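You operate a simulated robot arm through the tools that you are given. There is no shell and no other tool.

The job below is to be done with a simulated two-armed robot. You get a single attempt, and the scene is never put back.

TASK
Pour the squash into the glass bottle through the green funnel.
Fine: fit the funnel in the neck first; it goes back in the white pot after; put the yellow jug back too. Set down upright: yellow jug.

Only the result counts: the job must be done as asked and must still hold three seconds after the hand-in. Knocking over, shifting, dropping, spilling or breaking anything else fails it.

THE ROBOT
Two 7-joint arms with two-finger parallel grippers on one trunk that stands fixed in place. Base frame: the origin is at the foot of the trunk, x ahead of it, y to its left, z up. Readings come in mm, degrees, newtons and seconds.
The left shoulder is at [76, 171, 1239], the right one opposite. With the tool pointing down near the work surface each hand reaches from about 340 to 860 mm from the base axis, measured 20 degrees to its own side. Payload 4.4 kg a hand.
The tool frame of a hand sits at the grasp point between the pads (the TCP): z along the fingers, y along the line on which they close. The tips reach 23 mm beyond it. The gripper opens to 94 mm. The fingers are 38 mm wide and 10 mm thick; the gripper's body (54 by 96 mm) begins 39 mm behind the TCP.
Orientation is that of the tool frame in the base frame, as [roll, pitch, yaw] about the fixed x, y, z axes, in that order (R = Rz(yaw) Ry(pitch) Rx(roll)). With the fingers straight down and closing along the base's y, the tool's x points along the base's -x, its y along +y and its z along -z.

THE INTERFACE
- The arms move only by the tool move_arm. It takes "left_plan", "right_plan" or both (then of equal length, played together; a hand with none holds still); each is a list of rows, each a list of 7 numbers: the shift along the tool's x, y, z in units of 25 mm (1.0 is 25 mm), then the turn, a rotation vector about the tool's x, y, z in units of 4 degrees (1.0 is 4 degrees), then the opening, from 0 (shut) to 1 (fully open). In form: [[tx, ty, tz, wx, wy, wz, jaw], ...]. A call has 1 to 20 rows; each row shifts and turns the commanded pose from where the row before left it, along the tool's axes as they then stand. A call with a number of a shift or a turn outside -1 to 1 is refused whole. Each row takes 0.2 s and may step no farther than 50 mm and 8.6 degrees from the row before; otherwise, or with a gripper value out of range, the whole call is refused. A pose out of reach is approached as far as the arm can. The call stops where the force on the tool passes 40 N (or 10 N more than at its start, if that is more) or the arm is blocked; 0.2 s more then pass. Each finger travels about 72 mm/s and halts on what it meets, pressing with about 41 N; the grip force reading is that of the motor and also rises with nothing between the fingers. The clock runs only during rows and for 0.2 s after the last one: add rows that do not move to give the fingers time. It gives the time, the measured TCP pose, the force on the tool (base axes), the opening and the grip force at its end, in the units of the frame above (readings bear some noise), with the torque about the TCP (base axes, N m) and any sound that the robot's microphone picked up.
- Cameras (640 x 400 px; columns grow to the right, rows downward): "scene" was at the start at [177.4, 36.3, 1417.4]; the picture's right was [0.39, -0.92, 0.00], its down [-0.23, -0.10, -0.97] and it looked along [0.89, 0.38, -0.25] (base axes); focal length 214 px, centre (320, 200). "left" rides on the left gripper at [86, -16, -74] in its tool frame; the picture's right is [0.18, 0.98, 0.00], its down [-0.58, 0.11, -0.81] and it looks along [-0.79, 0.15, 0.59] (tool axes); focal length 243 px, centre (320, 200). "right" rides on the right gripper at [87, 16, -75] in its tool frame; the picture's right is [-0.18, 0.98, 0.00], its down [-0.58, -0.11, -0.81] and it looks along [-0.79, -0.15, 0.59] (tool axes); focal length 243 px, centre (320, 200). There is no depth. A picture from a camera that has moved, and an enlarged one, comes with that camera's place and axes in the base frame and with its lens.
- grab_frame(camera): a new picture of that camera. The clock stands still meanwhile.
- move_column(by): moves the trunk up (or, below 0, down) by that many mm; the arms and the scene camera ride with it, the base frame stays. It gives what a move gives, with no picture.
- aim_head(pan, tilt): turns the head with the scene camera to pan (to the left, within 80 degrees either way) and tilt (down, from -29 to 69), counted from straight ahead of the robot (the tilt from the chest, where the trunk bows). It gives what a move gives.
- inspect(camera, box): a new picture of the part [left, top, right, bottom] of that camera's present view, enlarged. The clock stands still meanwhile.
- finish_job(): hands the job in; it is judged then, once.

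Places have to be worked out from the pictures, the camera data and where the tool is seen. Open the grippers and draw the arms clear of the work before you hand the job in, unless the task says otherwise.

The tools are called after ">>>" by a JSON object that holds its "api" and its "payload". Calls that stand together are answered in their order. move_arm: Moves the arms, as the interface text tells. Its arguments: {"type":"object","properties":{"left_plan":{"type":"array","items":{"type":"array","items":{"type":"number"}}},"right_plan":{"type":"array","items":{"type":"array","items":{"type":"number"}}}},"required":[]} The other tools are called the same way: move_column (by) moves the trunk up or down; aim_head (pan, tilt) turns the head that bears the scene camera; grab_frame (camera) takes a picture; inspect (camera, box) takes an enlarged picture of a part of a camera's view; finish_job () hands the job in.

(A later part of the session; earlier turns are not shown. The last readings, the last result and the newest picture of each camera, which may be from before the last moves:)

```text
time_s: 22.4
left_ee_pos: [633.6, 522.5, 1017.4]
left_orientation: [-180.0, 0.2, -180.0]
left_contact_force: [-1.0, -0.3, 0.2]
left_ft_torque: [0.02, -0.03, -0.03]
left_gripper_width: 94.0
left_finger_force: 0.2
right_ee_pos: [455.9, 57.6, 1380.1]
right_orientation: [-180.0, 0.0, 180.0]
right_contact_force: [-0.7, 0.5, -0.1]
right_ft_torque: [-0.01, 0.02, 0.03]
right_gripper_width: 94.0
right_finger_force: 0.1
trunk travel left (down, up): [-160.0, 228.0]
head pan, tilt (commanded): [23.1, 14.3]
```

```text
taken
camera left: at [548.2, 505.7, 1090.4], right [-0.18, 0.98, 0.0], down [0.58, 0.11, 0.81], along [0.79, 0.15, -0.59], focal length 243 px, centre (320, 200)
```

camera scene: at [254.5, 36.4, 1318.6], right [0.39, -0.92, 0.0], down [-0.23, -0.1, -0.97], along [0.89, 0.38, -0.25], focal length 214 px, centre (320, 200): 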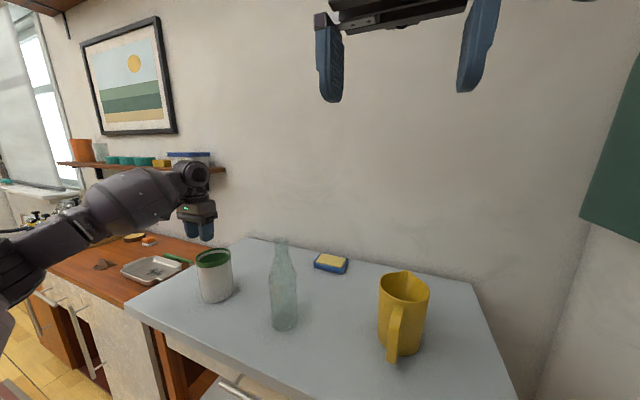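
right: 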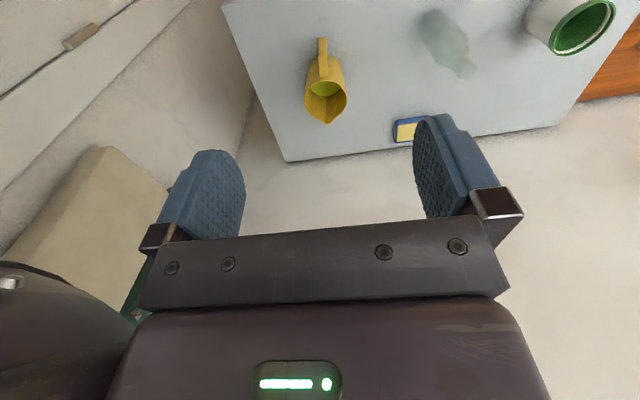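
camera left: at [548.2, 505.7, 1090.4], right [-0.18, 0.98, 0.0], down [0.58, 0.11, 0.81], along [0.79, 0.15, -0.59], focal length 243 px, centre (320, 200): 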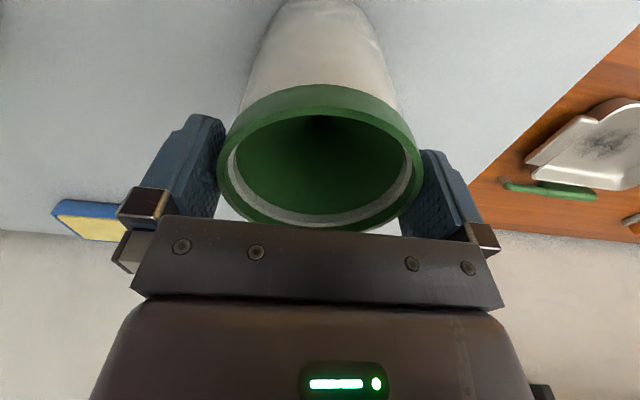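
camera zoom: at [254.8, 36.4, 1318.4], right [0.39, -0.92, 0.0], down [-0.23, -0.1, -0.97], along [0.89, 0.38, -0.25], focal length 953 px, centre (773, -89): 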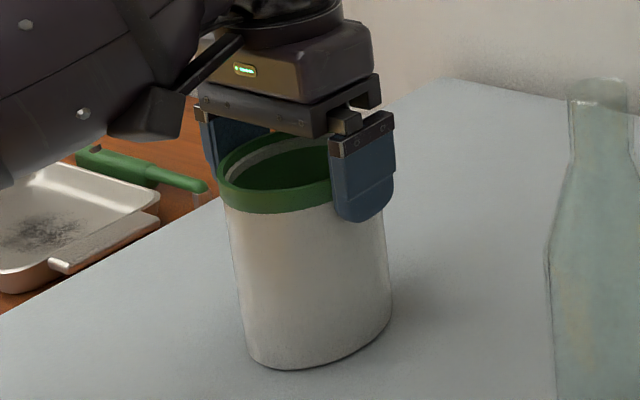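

The pot looks as before. I raise the hand so the tips overlap only the top ~5 mm of the collar, above the pot's own rim, and close gently again.

>>> {"api": "move_arm", "payload": {"left_plan": [[0, 0, -0.46, 0, 0, 0, 1], [0, 0, -0.46, 0, 0, 0, 1], [0, 0, 0, 0, 0, 0, 1], [0, 0, 0, 0, 0, 0, 0.93], [0, 0, 0, 0, 0, 0, 0.93], [0, 0, 0, 0, 0, 0, 0.93]]}}

>>> {"api": "grab_frame", "payload": {"camera": "left"}}

>>> {"api": "inspect", "payload": {"camera": "scene", "box": [170, 220, 266, 310]}}

```text
time_s: 23.8
left_ee_pos: [636.0, 522.7, 1039.2]
left_orientation: [180.0, 0.1, -180.0]
left_contact_force: [0.2, 0.4, -0.6]
left_ft_torque: [-0.01, 0.01, 0.01]
left_gripper_width: 87.4
left_finger_force: 0.0
right_ee_pos: [455.5, 58.1, 1380.0]
right_orientation: [179.9, -0.1, 180.0]
right_contact_force: [-0.5, -0.3, -0.4]
right_ft_torque: [0.04, 0.01, 0.02]
right_gripper_width: 94.2
right_finger_force: 0.1
trunk travel left (down, up): [-160.0, 228.0]
head pan, tilt (commanded): [23.1, 14.3]
```

```text
taken
camera left: at [548.0, 505.5, 1113.4], right [-0.18, 0.98, 0.0], down [0.58, 0.11, 0.81], along [0.79, 0.15, -0.59], focal length 243 px, centre (320, 200)
```

left: 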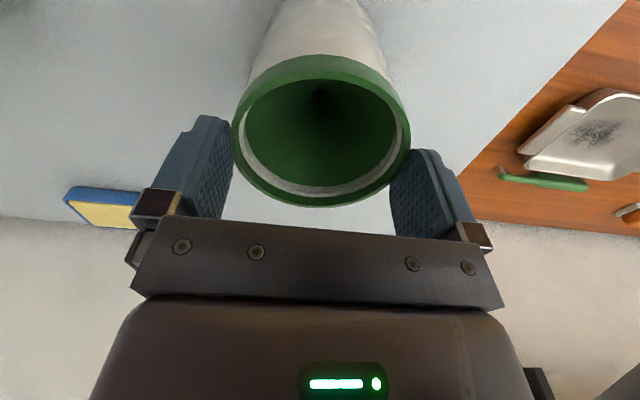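

```text
4.44 times, centred on (218, 265) of scene
camera zoom: at [254.8, 36.3, 1318.4], right [0.39, -0.92, 0.0], down [-0.23, -0.1, -0.97], along [0.89, 0.38, -0.25], focal length 953 px, centre (773, -89)
```

zoom: 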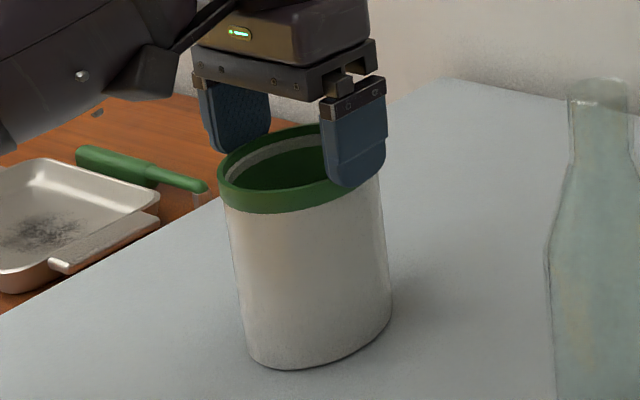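

At 87.4 mm there's no contact although the pads are at the collar's visual surface. I close a bit further in small steps at this height to find what the fingers meet.

>>> {"api": "move_arm", "payload": {"left_plan": [[0, 0, 0, 0, 0, 0, 0.9], [0, 0, 0, 0, 0, 0, 0.88], [0, 0, 0, 0, 0, 0, 0.86], [0, 0, 0, 0, 0, 0, 0.84], [0, 0, 0, 0, 0, 0, 0.84]]}}

>>> {"api": "grab_frame", "payload": {"camera": "left"}}

>>> {"api": "inspect", "payload": {"camera": "left", "box": [180, 90, 340, 215]}}

>>> {"api": "inspect", "payload": {"camera": "scene", "box": [190, 230, 254, 270]}}

```text
time_s: 25.0
left_ee_pos: [634.1, 522.8, 1039.8]
left_orientation: [-179.9, 0.1, -180.0]
left_contact_force: [0.5, 1.3, 1.1]
left_ft_torque: [0.04, 0.03, -0.06]
left_gripper_width: 80.9
left_finger_force: 40.5
right_ee_pos: [455.7, 57.6, 1381.0]
right_orientation: [-180.0, -0.1, -180.0]
right_contact_force: [0.1, -0.6, 0.7]
right_ft_torque: [0.0, 0.02, 0.0]
right_gripper_width: 94.1
right_finger_force: 0.1
trunk travel left (down, up): [-160.0, 228.0]
head pan, tilt (commanded): [23.1, 14.3]
```

```text
taken
camera left: at [548.0, 505.6, 1113.3], right [-0.18, 0.98, 0.0], down [0.58, 0.11, 0.81], along [0.79, 0.15, -0.59], focal length 243 px, centre (320, 200)
```

left: 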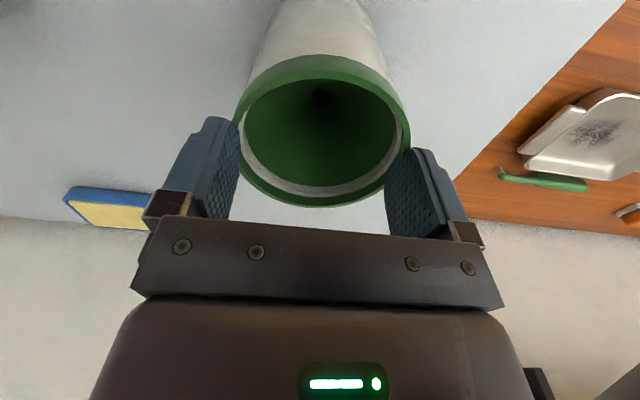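

```text
3.20 times, centred on (260, 152) of left
camera zoom: at [548.0, 505.6, 1113.3], right [-0.18, 0.98, 0.0], down [0.58, 0.11, 0.81], along [0.79, 0.15, -0.59], focal length 776 px, centre (512, 352)
```

zoom: 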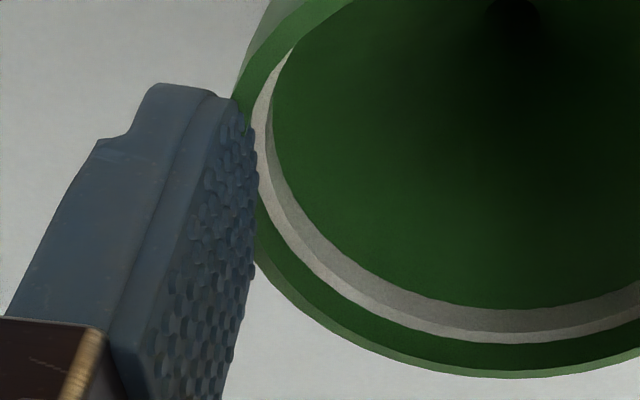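

```text
10.00 times, centred on (222, 250) of scene
camera zoom: at [254.8, 36.5, 1318.4], right [0.39, -0.92, 0.0], down [-0.23, -0.1, -0.97], along [0.89, 0.38, -0.25], focal length 2145 px, centre (1300, -300)
```

zoom: 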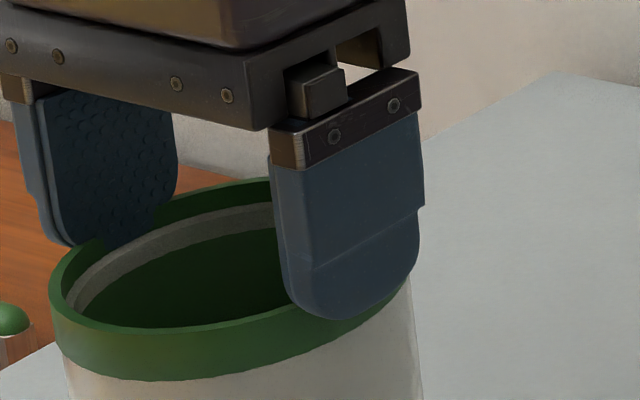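

Now it grips at 80.9 mm with 40 N while overlapping only the upper collar. I lift 5 mm and check the load and whether the pot stays.

>>> {"api": "move_arm", "payload": {"left_plan": [[0, 0, 0, 0, 0, 0, 0.7], [0, 0, -0.1, 0, 0, 0, 0.7], [0, 0, -0.1, 0, 0, 0, 0.7], [0, 0, 0, 0, 0, 0, 0.7]]}}

>>> {"api": "inspect", "payload": {"camera": "scene", "box": [170, 220, 266, 310]}}

>>> {"api": "grab_frame", "payload": {"camera": "left"}}

```text
time_s: 26.0
left_ee_pos: [635.0, 522.1, 1044.2]
left_orientation: [-180.0, 0.1, 179.9]
left_contact_force: [-0.2, 0.5, 0.4]
left_ft_torque: [-0.03, 0.01, -0.14]
left_gripper_width: 79.9
left_finger_force: 40.6
right_ee_pos: [456.3, 58.5, 1381.0]
right_orientation: [180.0, -0.1, -180.0]
right_contact_force: [0.3, 0.0, 0.1]
right_ft_torque: [-0.03, -0.04, 0.01]
right_gripper_width: 94.3
right_finger_force: 0.1
trunk travel left (down, up): [-160.0, 228.0]
head pan, tilt (commanded): [23.1, 14.3]
```

```text
4.44 times, centred on (218, 265) of scene
camera zoom: at [254.9, 36.4, 1318.4], right [0.39, -0.92, 0.0], down [-0.23, -0.1, -0.97], along [0.89, 0.38, -0.25], focal length 953 px, centre (773, -89)
```

zoom: 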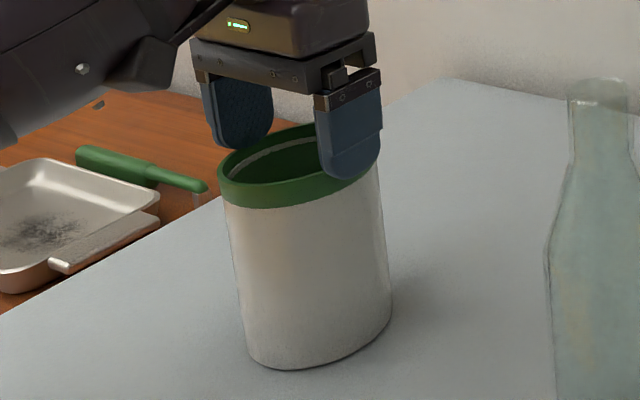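

```text
taken
camera left: at [547.9, 505.5, 1118.1], right [-0.18, 0.98, 0.0], down [0.58, 0.11, 0.81], along [0.79, 0.15, -0.59], focal length 243 px, centre (320, 200)
```

left: 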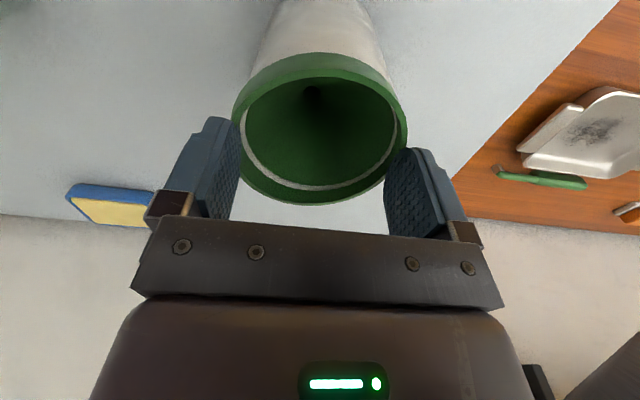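

The pot stays put and the load is nearly zero, so the light funnel alone seems to be moving. I zoom to check that it's lifting level.

>>> {"api": "inspect", "payload": {"camera": "left", "box": [210, 30, 430, 215]}}

>>> {"api": "inspect", "payload": {"camera": "scene", "box": [190, 235, 254, 275]}}

```text
2.16 times, centred on (320, 122) of left
camera zoom: at [547.9, 505.5, 1118.1], right [-0.18, 0.98, 0.0], down [0.58, 0.11, 0.81], along [0.79, 0.15, -0.59], focal length 525 px, centre (320, 368)
```

zoom: 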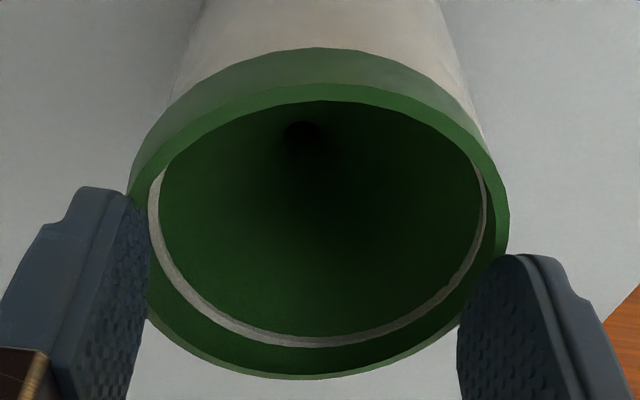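

```text
10.00 times, centred on (222, 255) of scene
camera zoom: at [254.9, 36.4, 1318.4], right [0.39, -0.92, 0.0], down [-0.23, -0.1, -0.97], along [0.89, 0.38, -0.25], focal length 2145 px, centre (1300, -350)
```

zoom: 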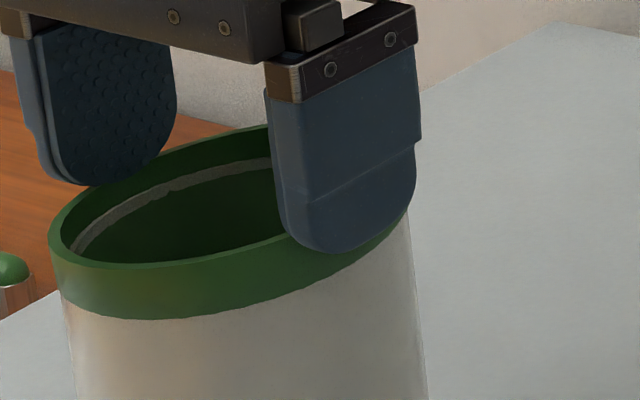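

The collar has risen relative to the pot's white rim, so the funnel is gripped alone. I lift another 15 mm and check for slip.

>>> {"api": "move_arm", "payload": {"left_plan": [[0, 0, -0.1, 0, 0, 0, 0.6], [0, 0, -0.2, 0, 0, 0, 0.6], [0, 0, -0.3, 0, 0, 0, 0.6], [0, 0, 0, 0, 0, 0, 0.6]]}}

>>> {"api": "inspect", "payload": {"camera": "left", "box": [210, 30, 430, 215]}}

>>> {"api": "inspect", "payload": {"camera": "scene", "box": [180, 220, 244, 260]}}

```text
time_s: 27.0
left_ee_pos: [634.5, 521.4, 1059.1]
left_orientation: [180.0, 0.0, -179.9]
left_contact_force: [0.2, -0.5, 0.8]
left_ft_torque: [-0.01, 0.02, -0.01]
left_gripper_width: 56.4
left_finger_force: 0.1
right_ee_pos: [455.9, 57.5, 1379.8]
right_orientation: [180.0, 0.0, 179.9]
right_contact_force: [0.2, -0.5, -0.5]
right_ft_torque: [0.01, 0.03, -0.01]
right_gripper_width: 94.0
right_finger_force: 0.2
trunk travel left (down, up): [-160.0, 228.0]
head pan, tilt (commanded): [23.1, 14.3]
```

```text
2.16 times, centred on (320, 122) of left
camera zoom: at [548.3, 505.6, 1133.4], right [-0.18, 0.98, 0.0], down [0.58, 0.11, 0.81], along [0.79, 0.15, -0.59], focal length 525 px, centre (320, 368)
```

zoom: 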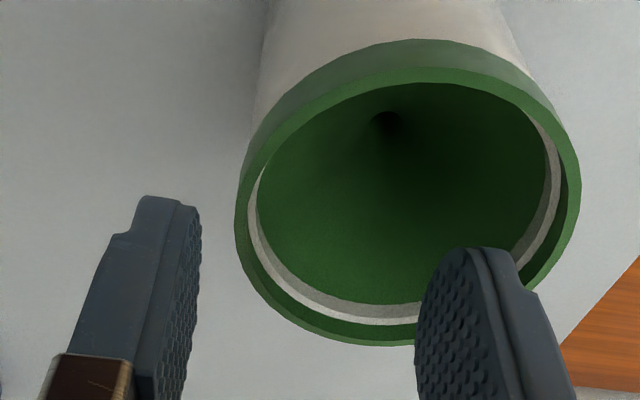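

```text
10.00 times, centred on (212, 240) of scene
camera zoom: at [254.9, 36.3, 1318.4], right [0.39, -0.92, 0.0], down [-0.23, -0.1, -0.97], along [0.89, 0.38, -0.25], focal length 2145 px, centre (1400, -200)
```

zoom: 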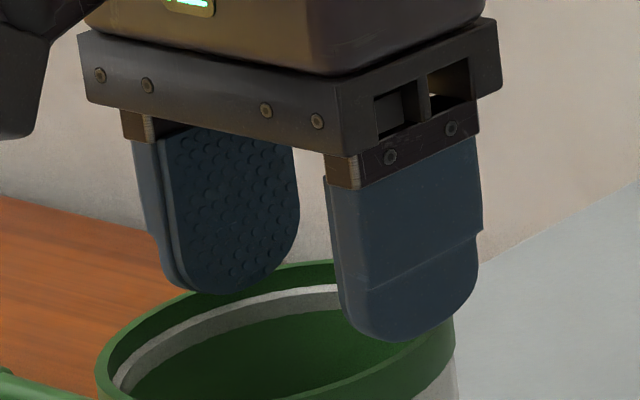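

The funnel slipped out, and the collar now looks displaced towards +y. I take full views to see whether the pot moved.

>>> {"api": "grab_frame", "payload": {"camera": "scene"}}

>>> {"api": "grab_frame", "payload": {"camera": "left"}}

>>> {"api": "inspect", "payload": {"camera": "scene", "box": [160, 220, 288, 320]}}

```text
taken
camera scene: at [254.9, 36.3, 1318.4], right [0.39, -0.92, 0.0], down [-0.23, -0.1, -0.97], along [0.89, 0.38, -0.25], focal length 214 px, centre (320, 200)
```

scene: 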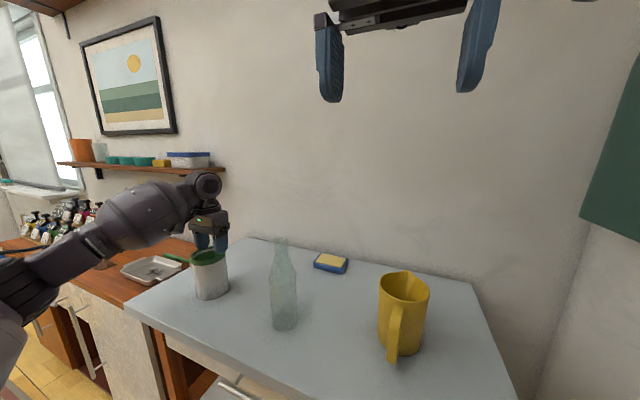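

```text
taken
camera left: at [548.3, 505.6, 1133.4], right [-0.18, 0.98, 0.0], down [0.58, 0.11, 0.81], along [0.79, 0.15, -0.59], focal length 243 px, centre (320, 200)
```

left: 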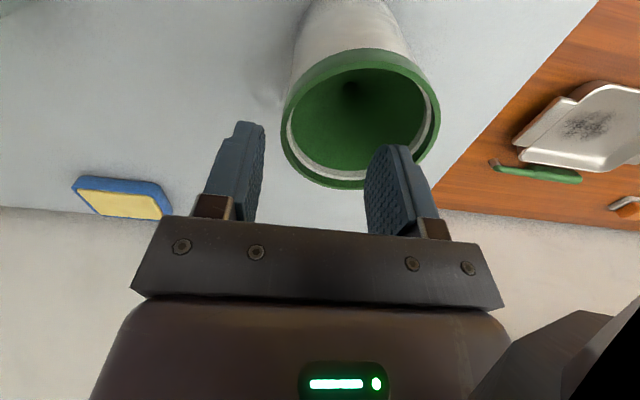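

```text
4.00 times, centred on (224, 270) of scene
camera zoom: at [254.9, 36.3, 1318.4], right [0.39, -0.92, 0.0], down [-0.23, -0.1, -0.97], along [0.89, 0.38, -0.25], focal length 858 px, centre (704, -80)
```

zoom: 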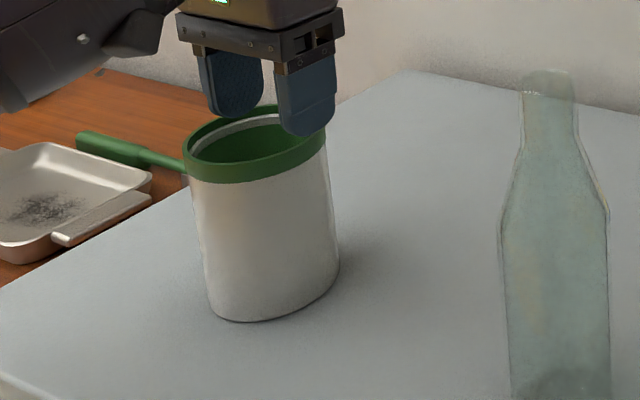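

The pot is still upright but it moved about 10–20 mm to +y when the fingers snapped shut. I raise and open the hand to measure where pot and funnel are now.

>>> {"api": "move_arm", "payload": {"left_plan": [[0, 0, -1, 0, 0, 0, 0.6], [0, 0, -1, 0, 0, 0, 1], [0.5, 0, -1, 0, 0, 0, 1], [0.5, 0, 0, 0, 0, 0, 1], [0, 0, 0, 0, 0, 0, 1]]}}

>>> {"api": "inspect", "payload": {"camera": "left", "box": [230, 0, 470, 150]}}

>>> {"api": "inspect", "payload": {"camera": "scene", "box": [180, 240, 260, 310]}}

```text
time_s: 28.2
left_ee_pos: [609.2, 521.1, 1133.6]
left_orientation: [-180.0, 0.1, -180.0]
left_contact_force: [-1.3, 1.2, -0.3]
left_ft_torque: [0.0, -0.01, 0.04]
left_gripper_width: 93.9
left_finger_force: 0.0
right_ee_pos: [454.9, 58.4, 1378.4]
right_orientation: [-180.0, -0.1, -180.0]
right_contact_force: [0.1, 0.2, 0.1]
right_ft_torque: [0.02, -0.01, -0.01]
right_gripper_width: 94.2
right_finger_force: 0.0
trunk travel left (down, up): [-160.0, 228.0]
head pan, tilt (commanded): [23.1, 14.3]
```

```text
2.67 times, centred on (350, 75) of left
camera zoom: at [523.3, 505.2, 1208.2], right [-0.18, 0.98, 0.0], down [0.58, 0.11, 0.81], along [0.79, 0.15, -0.59], focal length 647 px, centre (240, 533)
```

zoom: 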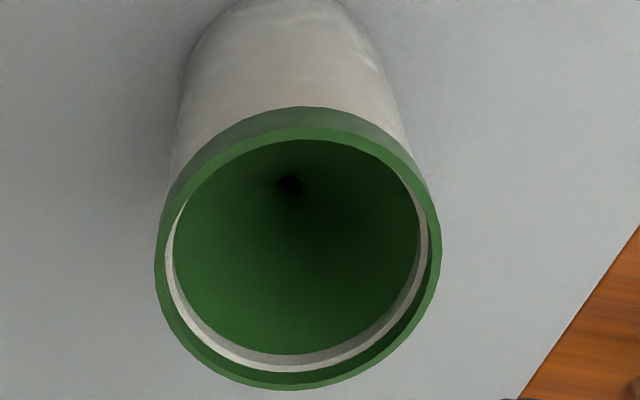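

```text
5.71 times, centred on (220, 275) of scene
camera zoom: at [254.9, 36.2, 1318.4], right [0.39, -0.92, 0.0], down [-0.23, -0.1, -0.97], along [0.89, 0.38, -0.25], focal length 1226 px, centre (891, -229)
```

zoom: 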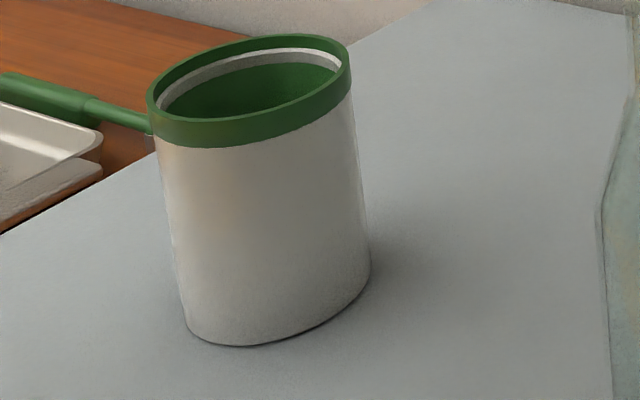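

Pot and funnel moved together by about [+3, +20] and remain upright and seated (collar centre ≈ [637, 542.5]); I'll put the pot back later. I suspect the collar's contact shape is faceted, so I turn the hand 20° and hover over the new centre to try a different grip angle.

>>> {"api": "move_arm", "payload": {"left_plan": [[-0.55, 0.42, 0.3, 0, 0, 1, 1], [-0.5, 0.48, 0.3, 0, 0, 1, 1], [0, 0, 0.5, 0, 0, 1, 1], [0, 0, 0.5, 0, 0, 1, 1], [0, 0, 0.5, 0, 0, 1, 1], [0, 0, 0.5, 0, 0, 0, 1], [0, 0, 0.5, 0, 0, 0, 1], [0, 0, 0, 0, 0, 0, 1]]}}

>>> {"api": "grab_frame", "payload": {"camera": "left"}}

```text
time_s: 30.0
left_ee_pos: [635.9, 544.1, 1057.6]
left_orientation: [179.8, 0.1, 160.1]
left_contact_force: [0.2, 0.4, -0.7]
left_ft_torque: [0.03, -0.01, 0.01]
left_gripper_width: 94.0
left_finger_force: 0.2
right_ee_pos: [455.2, 59.0, 1379.1]
right_orientation: [180.0, 0.0, -180.0]
right_contact_force: [0.2, -0.7, -0.5]
right_ft_torque: [0.02, 0.01, -0.02]
right_gripper_width: 94.3
right_finger_force: 0.0
trunk travel left (down, up): [-160.0, 228.0]
head pan, tilt (commanded): [23.1, 14.3]
```

```text
taken
camera left: at [549.9, 558.1, 1131.4], right [0.16, 0.99, 0.0], down [0.58, -0.1, 0.81], along [0.8, -0.13, -0.59], focal length 243 px, centre (320, 200)
```

left: 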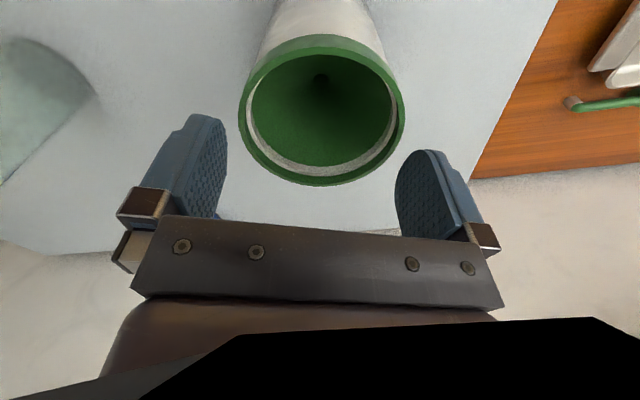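

The view is the same as when I was centred before, so the 20°-turned hand is centred on the collar. I descend until the tips are about 13 mm below the collar top and close in small steps.

>>> {"api": "move_arm", "payload": {"left_plan": [[0, -0.012, 0.2, 0, 0, 0, 1], [0, 0, 0.2, 0, 0, 0, 1], [0, 0, 0.2, 0, 0, 0, 1], [0, 0, 0.2, 0, 0, 0, 1], [0, 0, 0.2, 0, 0, 0, 1], [0, 0, 0.02, 0, 0, 0, 1], [0, 0, 0, 0, 0, 0, 0.96], [0, 0, 0, 0, 0, 0, 0.93], [0, 0, 0, 0, 0, 0, 0.93]]}}

>>> {"api": "grab_frame", "payload": {"camera": "left"}}

```text
time_s: 31.9
left_ee_pos: [636.9, 544.2, 1037.0]
left_orientation: [179.4, 0.6, 160.2]
left_contact_force: [-2.7, 0.0, 16.0]
left_ft_torque: [0.64, -0.19, 0.04]
left_gripper_width: 92.5
left_finger_force: 40.9
right_ee_pos: [455.7, 57.4, 1379.7]
right_orientation: [-180.0, -0.2, -179.9]
right_contact_force: [0.5, 0.1, -0.1]
right_ft_torque: [0.01, 0.01, 0.02]
right_gripper_width: 94.1
right_finger_force: 0.1
trunk travel left (down, up): [-160.0, 228.0]
head pan, tilt (commanded): [23.1, 14.3]
stopped in row 9 (left hand): the force on the tool passed its limit at 41 N (the readings are from after the stop); the commanded pose is now the measured one
```

```text
taken
camera left: at [549.2, 557.0, 1110.4], right [0.16, 0.99, 0.01], down [0.57, -0.1, 0.81], along [0.8, -0.13, -0.58], focal length 243 px, centre (320, 200)
```

left: 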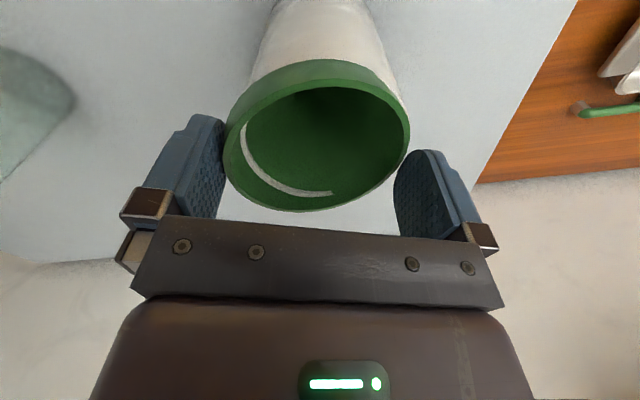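

At this angle the jaws meet the collar at 92.5 mm, so its contact shape is faceted (like a hexagon whose flats face ±y). A finger is pressing on it now, so I open and rise straight up, then re-check the funnel.

>>> {"api": "move_arm", "payload": {"left_plan": [[0, 0, 0, 0, 0, 0, 1], [0, 0, -0.1, 0, 0, 0, 1], [0, 0, -0.2, 0, 0, 0, 1], [0, 0, -0.4, 0, 0, 0, 1], [0, 0, -0.4, 0, 0, 0, 1], [0, 0, 0, 0, 0, 0, 1]]}}

>>> {"api": "grab_frame", "payload": {"camera": "left"}}

>>> {"api": "inspect", "payload": {"camera": "scene", "box": [180, 230, 260, 310]}}

```text
time_s: 33.3
left_ee_pos: [637.2, 543.1, 1061.2]
left_orientation: [179.7, 0.4, 160.1]
left_contact_force: [-0.5, -0.4, 0.3]
left_ft_torque: [-0.04, 0.03, 0.0]
left_gripper_width: 93.9
left_finger_force: 0.0
right_ee_pos: [456.7, 58.0, 1380.0]
right_orientation: [179.9, -0.1, -179.9]
right_contact_force: [-0.8, 1.2, -0.8]
right_ft_torque: [0.0, 0.02, 0.02]
right_gripper_width: 93.9
right_finger_force: 0.0
trunk travel left (down, up): [-160.0, 228.0]
head pan, tilt (commanded): [23.1, 14.3]
```

```text
taken
camera left: at [549.7, 557.6, 1134.9], right [0.16, 0.99, 0.0], down [0.58, -0.1, 0.81], along [0.8, -0.13, -0.59], focal length 243 px, centre (320, 200)
```

left: 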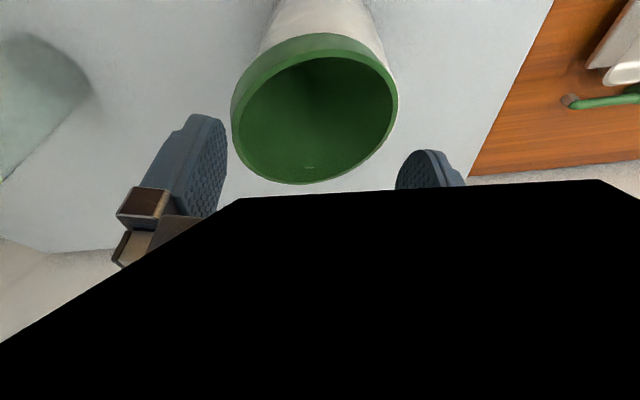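

```text
5.00 times, centred on (220, 270) of scene
camera zoom: at [254.9, 36.3, 1318.4], right [0.39, -0.92, 0.0], down [-0.23, -0.1, -0.97], along [0.89, 0.38, -0.25], focal length 1072 px, centre (820, -150)
```

zoom: 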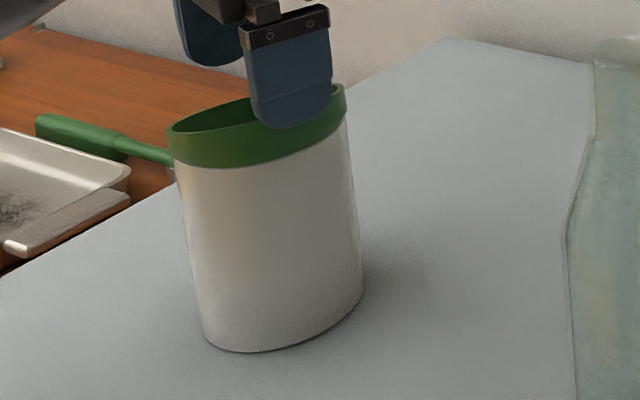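

The funnel now sits higher on the pot and a bit tilted, which exposes more of the collar. I rise further and look closely.

>>> {"api": "move_arm", "payload": {"left_plan": [[0, 0, -1, 0, 0, -1, 1], [0, 0, -1, 0, 0, -1, 1], [0.5, 0, -1, 0, 0, -1, 1], [0.5, 0, 0, 0, 0, -1, 1], [0, 0, 0, 0, 0, -1, 1], [0, 0, 0, 0, 0, 0, 1]]}}

>>> {"api": "inspect", "payload": {"camera": "left", "box": [230, 0, 470, 150]}}

>>> {"api": "inspect", "payload": {"camera": "scene", "box": [184, 240, 248, 280]}}

```text
time_s: 34.7
left_ee_pos: [610.6, 547.4, 1136.3]
left_orientation: [179.7, 0.5, -179.8]
left_contact_force: [-0.1, -0.9, -0.4]
left_ft_torque: [0.02, -0.01, -0.01]
left_gripper_width: 94.1
left_finger_force: 0.0
right_ee_pos: [455.3, 58.1, 1379.7]
right_orientation: [179.9, -0.1, -180.0]
right_contact_force: [0.1, 0.0, -0.1]
right_ft_torque: [-0.03, 0.01, 0.03]
right_gripper_width: 94.1
right_finger_force: 0.1
trunk travel left (down, up): [-160.0, 228.0]
head pan, tilt (commanded): [23.1, 14.3]
```

```text
2.67 times, centred on (350, 75) of left
camera zoom: at [524.2, 531.4, 1210.1], right [-0.19, 0.98, 0.0], down [0.57, 0.11, 0.81], along [0.8, 0.15, -0.58], focal length 647 px, centre (240, 533)
```

zoom: 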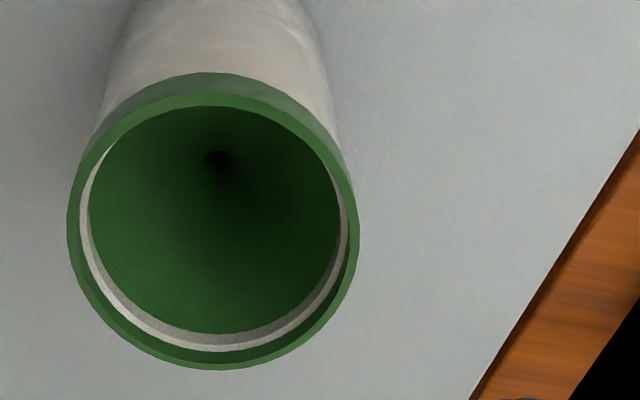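

```text
10.00 times, centred on (216, 260) of scene
camera zoom: at [254.8, 36.5, 1318.5], right [0.39, -0.92, 0.0], down [-0.23, -0.1, -0.97], along [0.89, 0.38, -0.25], focal length 2145 px, centre (1360, -400)
```

zoom: 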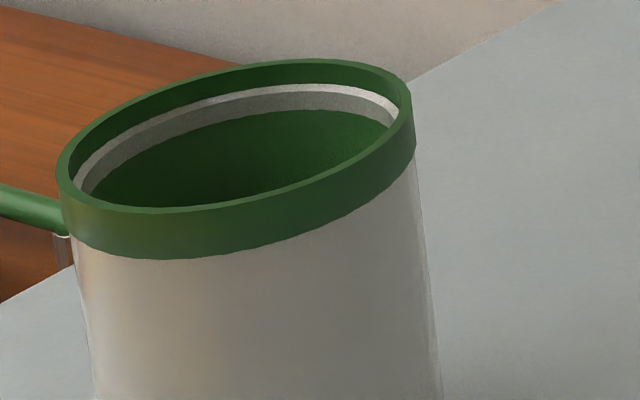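

The funnel dropped back to its seated place, so at 20° the facets get in the way; at 0° the pads meet flat facets. I correct the small tilt of the hand and hover at 0° over the collar again.

>>> {"api": "move_arm", "payload": {"left_plan": [[-0.53, -0.09, 0.5, 0.075, 0.125, 0, 1], [-0.53, -0.09, 0.5, 0, 0, 0, 1], [0, 0, 0.8, 0, 0, 0, 1], [0, 0, 0.7, 0, 0, 0, 1], [0, 0, 0.6, 0, 0, 0, 1], [0, 0, 0, 0, 0, 0, 1], [0, 0, 0, 0, 0, 0, 1]]}}

>>> {"api": "inspect", "payload": {"camera": "left", "box": [220, 30, 424, 190]}}

>>> {"api": "grab_frame", "payload": {"camera": "left"}}

```text
time_s: 36.3
left_ee_pos: [637.3, 542.0, 1060.1]
left_orientation: [-179.9, 0.0, -179.9]
left_contact_force: [-0.2, -0.7, -0.2]
left_ft_torque: [-0.05, 0.0, 0.02]
left_gripper_width: 93.9
left_finger_force: 0.1
right_ee_pos: [456.0, 57.8, 1379.7]
right_orientation: [-180.0, -0.1, 180.0]
right_contact_force: [0.1, 0.1, -0.5]
right_ft_torque: [0.02, -0.03, -0.01]
right_gripper_width: 94.0
right_finger_force: 0.1
trunk travel left (down, up): [-160.0, 228.0]
head pan, tilt (commanded): [23.1, 14.3]
```

```text
2.50 times, centred on (322, 110) of left
camera zoom: at [551.9, 527.5, 1133.6], right [-0.19, 0.98, 0.0], down [0.58, 0.11, 0.81], along [0.79, 0.15, -0.59], focal length 606 px, centre (315, 425)
```

zoom: 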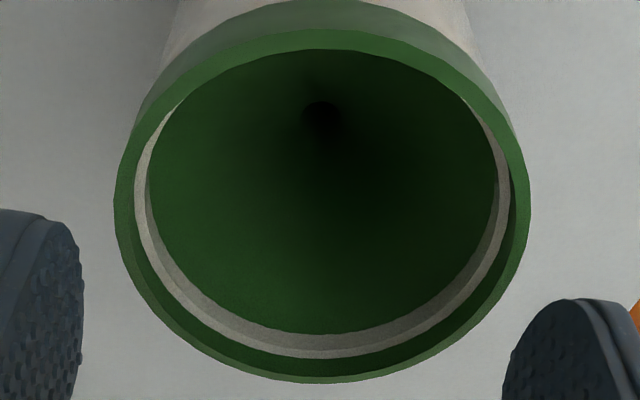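

```text
taken
camera left: at [551.9, 527.5, 1133.6], right [-0.19, 0.98, 0.0], down [0.58, 0.11, 0.81], along [0.79, 0.15, -0.59], focal length 243 px, centre (320, 200)
```

left: 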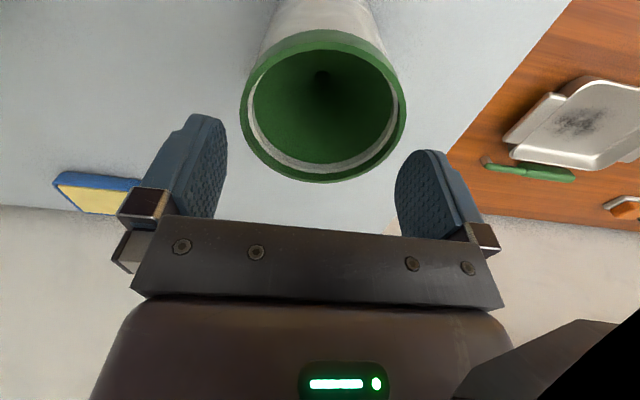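

The hand is centred to within half a millimetre. I descend so the tips are 9 mm below the collar top and close to a command just below the contact width, so a slip can't push the pot again.

>>> {"api": "move_arm", "payload": {"left_plan": [[0, 0.016, 0.2, 0, 0, 0, 1], [0, 0, 0.2, 0, 0, 0, 1], [0, 0, 0.2, 0, 0, 0, 1], [0, 0, 0.2, 0, 0, 0, 1], [0, 0, 0.17, 0, 0, 0, 1], [0, 0, 0, 0, 0, 0, 1], [0, 0, 0, 0, 0, 0, 0.92], [0, 0, 0, 0, 0, 0, 0.88], [0, 0, 0, 0, 0, 0, 0.84], [0, 0, 0, 0, 0, 0, 0.84]]}}

>>> {"api": "grab_frame", "payload": {"camera": "left"}}

```text
time_s: 38.5
left_ee_pos: [638.3, 543.8, 1035.1]
left_orientation: [-179.9, 0.0, 180.0]
left_contact_force: [0.1, 1.8, 3.5]
left_ft_torque: [0.07, 0.24, -0.07]
left_gripper_width: 81.6
left_finger_force: 41.3
right_ee_pos: [455.6, 59.0, 1380.7]
right_orientation: [179.9, 0.0, 180.0]
right_contact_force: [0.0, 0.0, -0.7]
right_ft_torque: [0.0, 0.02, 0.01]
right_gripper_width: 94.0
right_finger_force: 0.0
trunk travel left (down, up): [-160.0, 228.0]
head pan, tilt (commanded): [23.1, 14.3]
```

```text
taken
camera left: at [551.7, 527.5, 1110.0], right [-0.19, 0.98, 0.0], down [0.58, 0.11, 0.81], along [0.79, 0.15, -0.59], focal length 243 px, centre (320, 200)
```

left: 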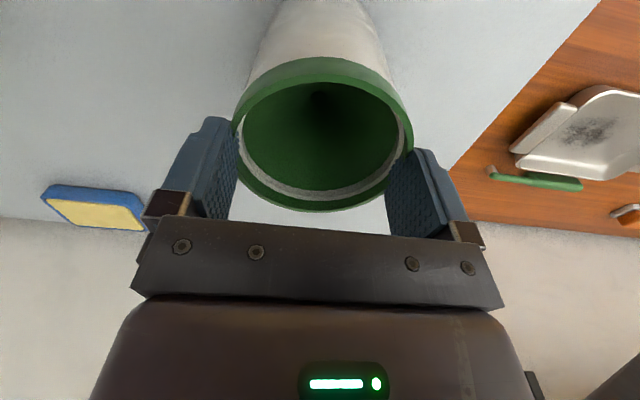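

It grips at 81.6 mm. I lift 5 mm in small steps and look at the load and the pot.

>>> {"api": "move_arm", "payload": {"left_plan": [[0, 0, -0.08, 0, 0, 0, 0.84], [0, 0, -0.08, 0, 0, 0, 0.84], [0, 0, -0.04, 0, 0, 0, 0.84], [0, 0, 0, 0, 0, 0, 0.84]]}}

>>> {"api": "grab_frame", "payload": {"camera": "left"}}

>>> {"api": "inspect", "payload": {"camera": "scene", "box": [170, 220, 266, 310]}}

```text
time_s: 39.5
left_ee_pos: [639.0, 543.7, 1039.3]
left_orientation: [-179.8, -0.1, -179.8]
left_contact_force: [0.1, 1.5, -6.8]
left_ft_torque: [0.02, -0.01, 0.0]
left_gripper_width: 81.4
left_finger_force: 41.0
right_ee_pos: [455.8, 58.0, 1379.7]
right_orientation: [-180.0, -0.1, -180.0]
right_contact_force: [0.9, -0.1, 0.3]
right_ft_torque: [0.01, -0.02, -0.01]
right_gripper_width: 94.0
right_finger_force: 0.0
trunk travel left (down, up): [-160.0, 228.0]
head pan, tilt (commanded): [23.1, 14.3]
```

```text
taken
camera left: at [552.5, 527.8, 1113.5], right [-0.19, 0.98, 0.0], down [0.58, 0.11, 0.81], along [0.79, 0.15, -0.59], focal length 243 px, centre (320, 200)
```

left: 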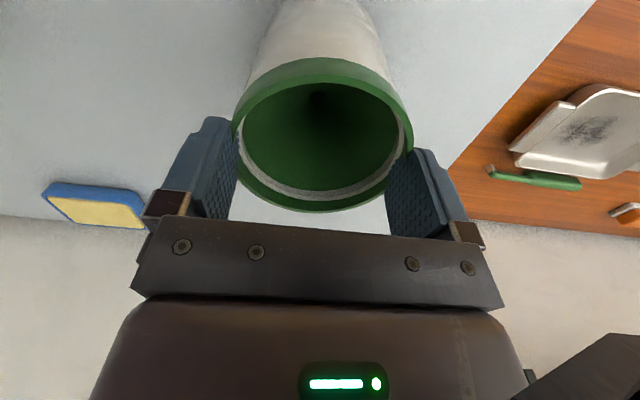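

```text
4.44 times, centred on (218, 265) of scene
camera zoom: at [255.5, 36.8, 1318.2], right [0.39, -0.92, 0.0], down [-0.23, -0.1, -0.97], along [0.89, 0.38, -0.25], focal length 953 px, centre (773, -89)
```

zoom: 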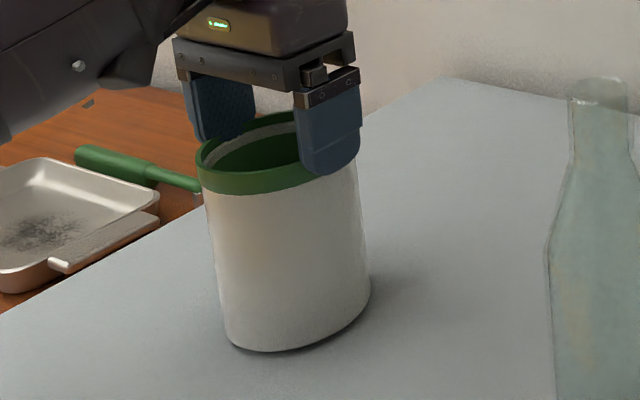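

The pads again catch the pot, so a grip across the diameter won't separate the funnel. Since the pot is held 4 mm up, I use this to carry it back by [-4.4, -22] mm to its original spot and set it down.

>>> {"api": "move_arm", "payload": {"left_plan": [[0.06, -0.3, 0, 0, 0, 0, 0.84], [0.06, -0.3, 0, 0, 0, 0, 0.84], [0.056, -0.28, 0, 0, 0, 0, 0.84], [0, 0, 0, 0, 0, 0, 0.84], [0, 0, 0.08, 0, 0, 0, 0.84], [0, 0, 0.06, 0, 0, 0, 0.84], [0, 0, 0, 0, 0, 0, 0.84]]}}

>>> {"api": "grab_frame", "payload": {"camera": "left"}}

>>> {"api": "inspect", "payload": {"camera": "scene", "box": [170, 220, 266, 310]}}

```text
time_s: 41.1
left_ee_pos: [633.1, 521.6, 1035.4]
left_orientation: [-179.8, 0.0, -179.9]
left_contact_force: [-0.3, -0.3, -5.8]
left_ft_torque: [0.0, 0.05, -0.01]
left_gripper_width: 81.4
left_finger_force: 40.6
right_ee_pos: [458.0, 58.6, 1379.5]
right_orientation: [-180.0, 0.0, 180.0]
right_contact_force: [0.0, -0.7, 0.2]
right_ft_torque: [0.0, 0.02, 0.02]
right_gripper_width: 94.2
right_finger_force: 0.1
trunk travel left (down, up): [-160.0, 228.0]
head pan, tilt (commanded): [23.1, 14.3]
```

```text
taken
camera left: at [547.9, 505.5, 1110.5], right [-0.19, 0.98, 0.0], down [0.58, 0.11, 0.81], along [0.79, 0.15, -0.59], focal length 243 px, centre (320, 200)
```

left: 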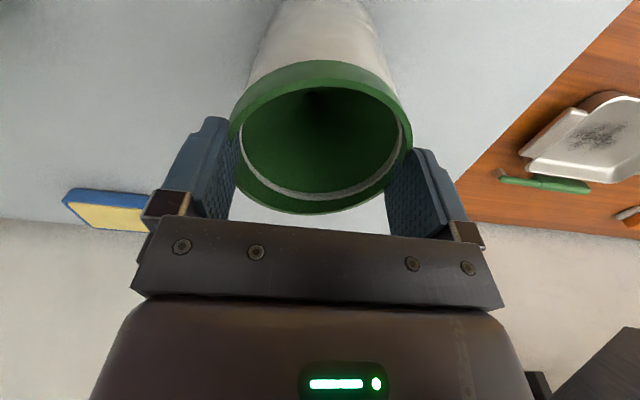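

```text
4.44 times, centred on (218, 265) of scene
camera zoom: at [255.3, 36.7, 1318.3], right [0.39, -0.92, 0.0], down [-0.23, -0.1, -0.97], along [0.89, 0.38, -0.25], focal length 953 px, centre (773, -89)
```

zoom: 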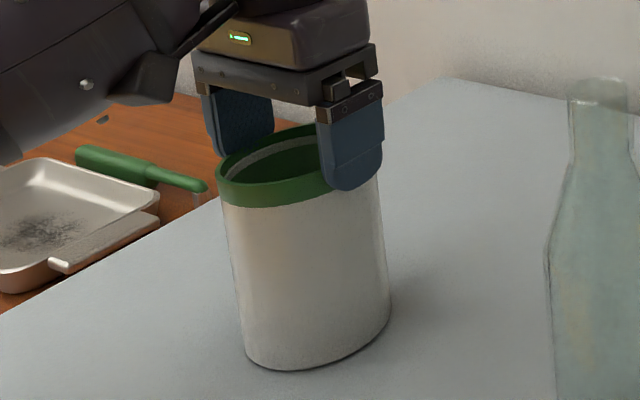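

The white rim now appears thinner inside the collar, so the pot is slipping down relative to the funnel, which stays in the pads. I lower another 1.5 mm so the pot rests on the table and check the load.

>>> {"api": "move_arm", "payload": {"left_plan": [[0, 0, 0.03, 0, 0, 0, 0.84], [0, 0, 0.03, 0, 0, 0, 0.84], [0, 0, 0, 0, 0, 0, 0.84]]}}

>>> {"api": "inspect", "payload": {"camera": "left", "box": [210, 40, 430, 220]}}

>>> {"api": "inspect", "payload": {"camera": "scene", "box": [180, 230, 260, 310]}}

```text
time_s: 41.9
left_ee_pos: [634.3, 521.8, 1036.0]
left_orientation: [-179.9, 0.1, -179.9]
left_contact_force: [1.6, 1.7, 0.1]
left_ft_torque: [0.15, 0.16, -0.11]
left_gripper_width: 81.6
left_finger_force: 40.9
right_ee_pos: [456.3, 58.4, 1379.5]
right_orientation: [-179.9, 0.1, -180.0]
right_contact_force: [0.0, 0.6, -0.8]
right_ft_torque: [-0.02, -0.04, -0.01]
right_gripper_width: 93.8
right_finger_force: 0.0
trunk travel left (down, up): [-160.0, 228.0]
head pan, tilt (commanded): [23.1, 14.3]
```

```text
2.22 times, centred on (320, 130) of left
camera zoom: at [547.7, 505.5, 1110.0], right [-0.19, 0.98, 0.0], down [0.58, 0.11, 0.81], along [0.79, 0.15, -0.59], focal length 539 px, centre (320, 356)
```

zoom: 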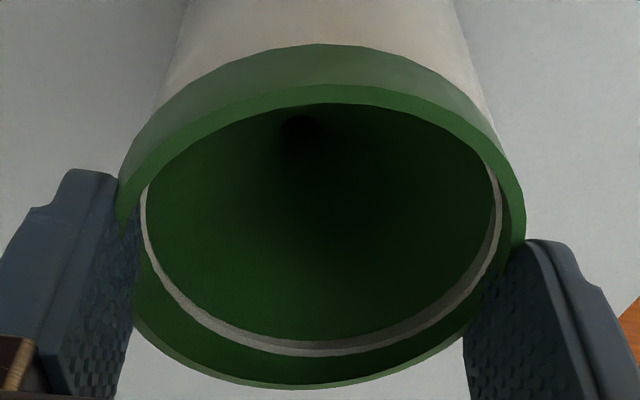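

```text
5.00 times, centred on (220, 270) of scene
camera zoom: at [254.9, 36.5, 1318.5], right [0.39, -0.92, 0.0], down [-0.23, -0.1, -0.97], along [0.89, 0.38, -0.25], focal length 1072 px, centre (820, -150)
```

zoom: 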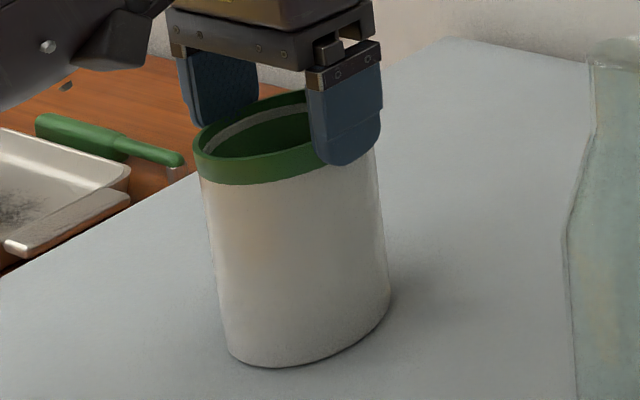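

The pot rests on the table again near its original place, with the funnel slightly tilted in the pads. I release, rise, and set up instead for a pinch of the collar wall at its -y side, with one finger inside and one outside.

>>> {"api": "move_arm", "payload": {"left_plan": [[0, 0, 0, 0, 0, 0, 1], [0, 0, 0, 0, 0, 0, 1], [0, 0, -0.4, 0, 0, 0, 1], [0, 0, -0.6, 0, 0, 0, 1], [0, 0, -0.4, 0, 0, 0, 1], [0, -0.77, 0, 0, 0, 0, 0.45], [0, -0.77, 0, 0, 0, 0, 0.45], [0, 0, 0, 0, 0, 0, 0.45], [0, 0, 0, 0, 0, 0, 0.45]]}}

>>> {"api": "grab_frame", "payload": {"camera": "left"}}

>>> {"api": "inspect", "payload": {"camera": "scene", "box": [180, 230, 260, 310]}}

```text
time_s: 43.9
left_ee_pos: [634.0, 483.3, 1070.6]
left_orientation: [-179.8, 0.1, -179.8]
left_contact_force: [0.4, 0.3, -0.2]
left_ft_torque: [0.0, 0.01, 0.03]
left_gripper_width: 42.2
left_finger_force: 0.1
right_ee_pos: [456.0, 58.1, 1379.2]
right_orientation: [180.0, -0.1, 180.0]
right_contact_force: [0.8, 0.4, 0.1]
right_ft_torque: [0.03, 0.01, -0.02]
right_gripper_width: 94.0
right_finger_force: 0.1
trunk travel left (down, up): [-160.0, 228.0]
head pan, tilt (commanded): [23.1, 14.3]
```

```text
taken
camera left: at [547.8, 467.1, 1144.5], right [-0.19, 0.98, 0.0], down [0.58, 0.11, 0.81], along [0.79, 0.15, -0.59], focal length 243 px, centre (320, 200)
```

left: 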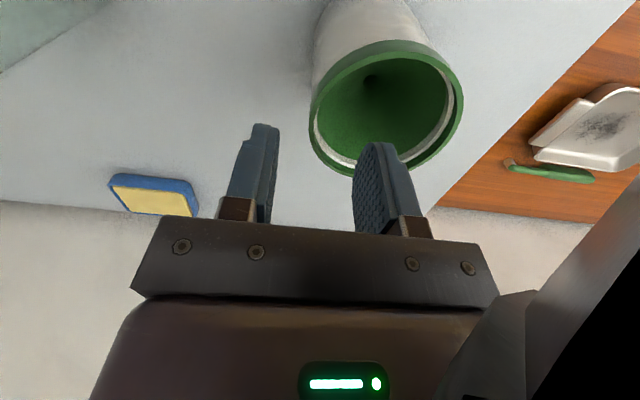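

```text
5.00 times, centred on (220, 270) of scene
camera zoom: at [254.9, 36.3, 1318.4], right [0.39, -0.92, 0.0], down [-0.23, -0.1, -0.97], along [0.89, 0.38, -0.25], focal length 1072 px, centre (820, -150)
```

zoom: 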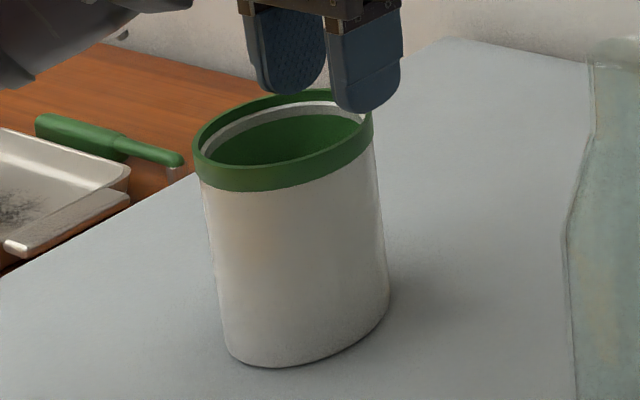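

The funnel is seated again, with its centre near y = 521. I descend 31.5 mm so the tips are about 5.5 mm below the collar top, straddling the -y wall.

>>> {"api": "move_arm", "payload": {"left_plan": [[0, -0.036, 0.4, 0, 0, 0, 0.45], [0, 0, 0.4, 0, 0, 0, 0.45], [0, 0, 0.2, 0, 0, 0, 0.45], [0, 0, 0.2, 0, 0, 0, 0.45], [0, 0, 0.06, 0, 0, 0, 0.45], [0, 0, 0, 0, 0, 0, 0.3], [0, 0, 0, 0, 0, 0, 0.2], [0, 0, 0, 0, 0, 0, 0.17], [0, 0, 0, 0, 0, 0, 0.17]]}}

>>> {"api": "grab_frame", "payload": {"camera": "left"}}

>>> {"api": "inspect", "payload": {"camera": "left", "box": [250, 90, 410, 190]}}

```text
time_s: 45.9
left_ee_pos: [634.2, 483.0, 1038.2]
left_orientation: [-179.9, 0.0, -179.9]
left_contact_force: [-0.2, -1.1, -0.2]
left_ft_torque: [-0.02, 0.0, 0.04]
left_gripper_width: 15.9
left_finger_force: 0.0
right_ee_pos: [456.1, 58.2, 1381.0]
right_orientation: [180.0, -0.1, -179.9]
right_contact_force: [0.3, -0.8, 0.1]
right_ft_torque: [-0.03, -0.01, -0.02]
right_gripper_width: 93.8
right_finger_force: 0.1
trunk travel left (down, up): [-160.0, 228.0]
head pan, tilt (commanded): [23.1, 14.3]
```

```text
taken
camera left: at [547.7, 466.2, 1112.9], right [-0.19, 0.98, 0.0], down [0.58, 0.11, 0.81], along [0.79, 0.15, -0.59], focal length 243 px, centre (320, 200)
```

left: 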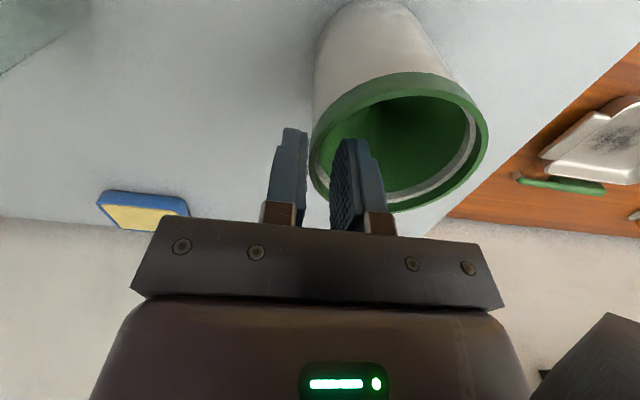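

```text
4.00 times, centred on (330, 140) of left
camera zoom: at [547.7, 466.2, 1112.9], right [-0.19, 0.98, 0.0], down [0.58, 0.11, 0.81], along [0.79, 0.15, -0.59], focal length 970 px, centre (280, 440)
```

zoom: 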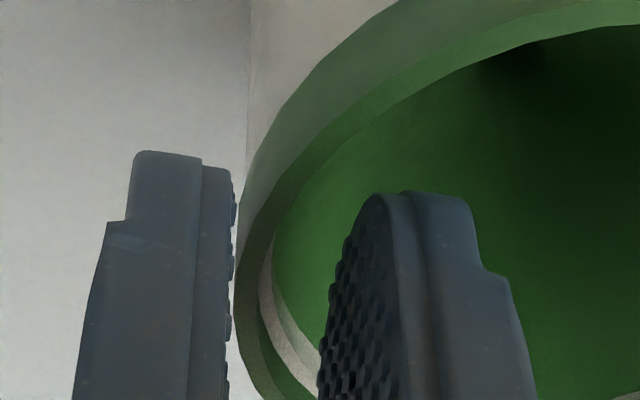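

There's no contact yet at 15.9 mm opening, with the wall between the pads. I keep closing in small steps and watch the sideways force.

>>> {"api": "move_arm", "payload": {"left_plan": [[0, 0, 0, 0, 0, 0, 0.14], [0, 0, 0, 0, 0, 0, 0.12], [0, 0, 0, 0, 0, 0, 0.11], [0, 0, 0, 0, 0, 0, 0.11]]}}

>>> {"api": "inspect", "payload": {"camera": "left", "box": [250, 90, 410, 190]}}

```text
time_s: 46.9
left_ee_pos: [633.2, 482.5, 1038.5]
left_orientation: [-179.9, -0.1, -180.0]
left_contact_force: [1.2, 0.7, -0.3]
left_ft_torque: [0.02, 0.03, 0.03]
left_gripper_width: 10.7
left_finger_force: 0.1
right_ee_pos: [456.2, 57.6, 1380.8]
right_orientation: [-180.0, -0.1, 180.0]
right_contact_force: [0.5, -0.4, 0.9]
right_ft_torque: [-0.03, 0.03, 0.0]
right_gripper_width: 94.0
right_finger_force: 0.0
trunk travel left (down, up): [-160.0, 228.0]
head pan, tilt (commanded): [23.1, 14.3]
```

```text
4.00 times, centred on (330, 140) of left
camera zoom: at [547.7, 466.3, 1112.9], right [-0.19, 0.98, 0.0], down [0.58, 0.11, 0.81], along [0.79, 0.15, -0.59], focal length 970 px, centre (280, 440)
```

zoom: 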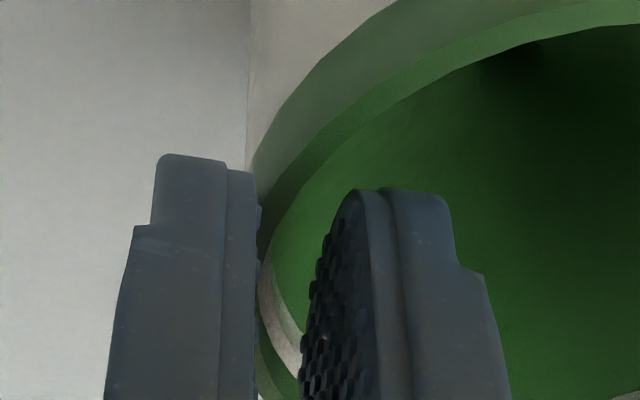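

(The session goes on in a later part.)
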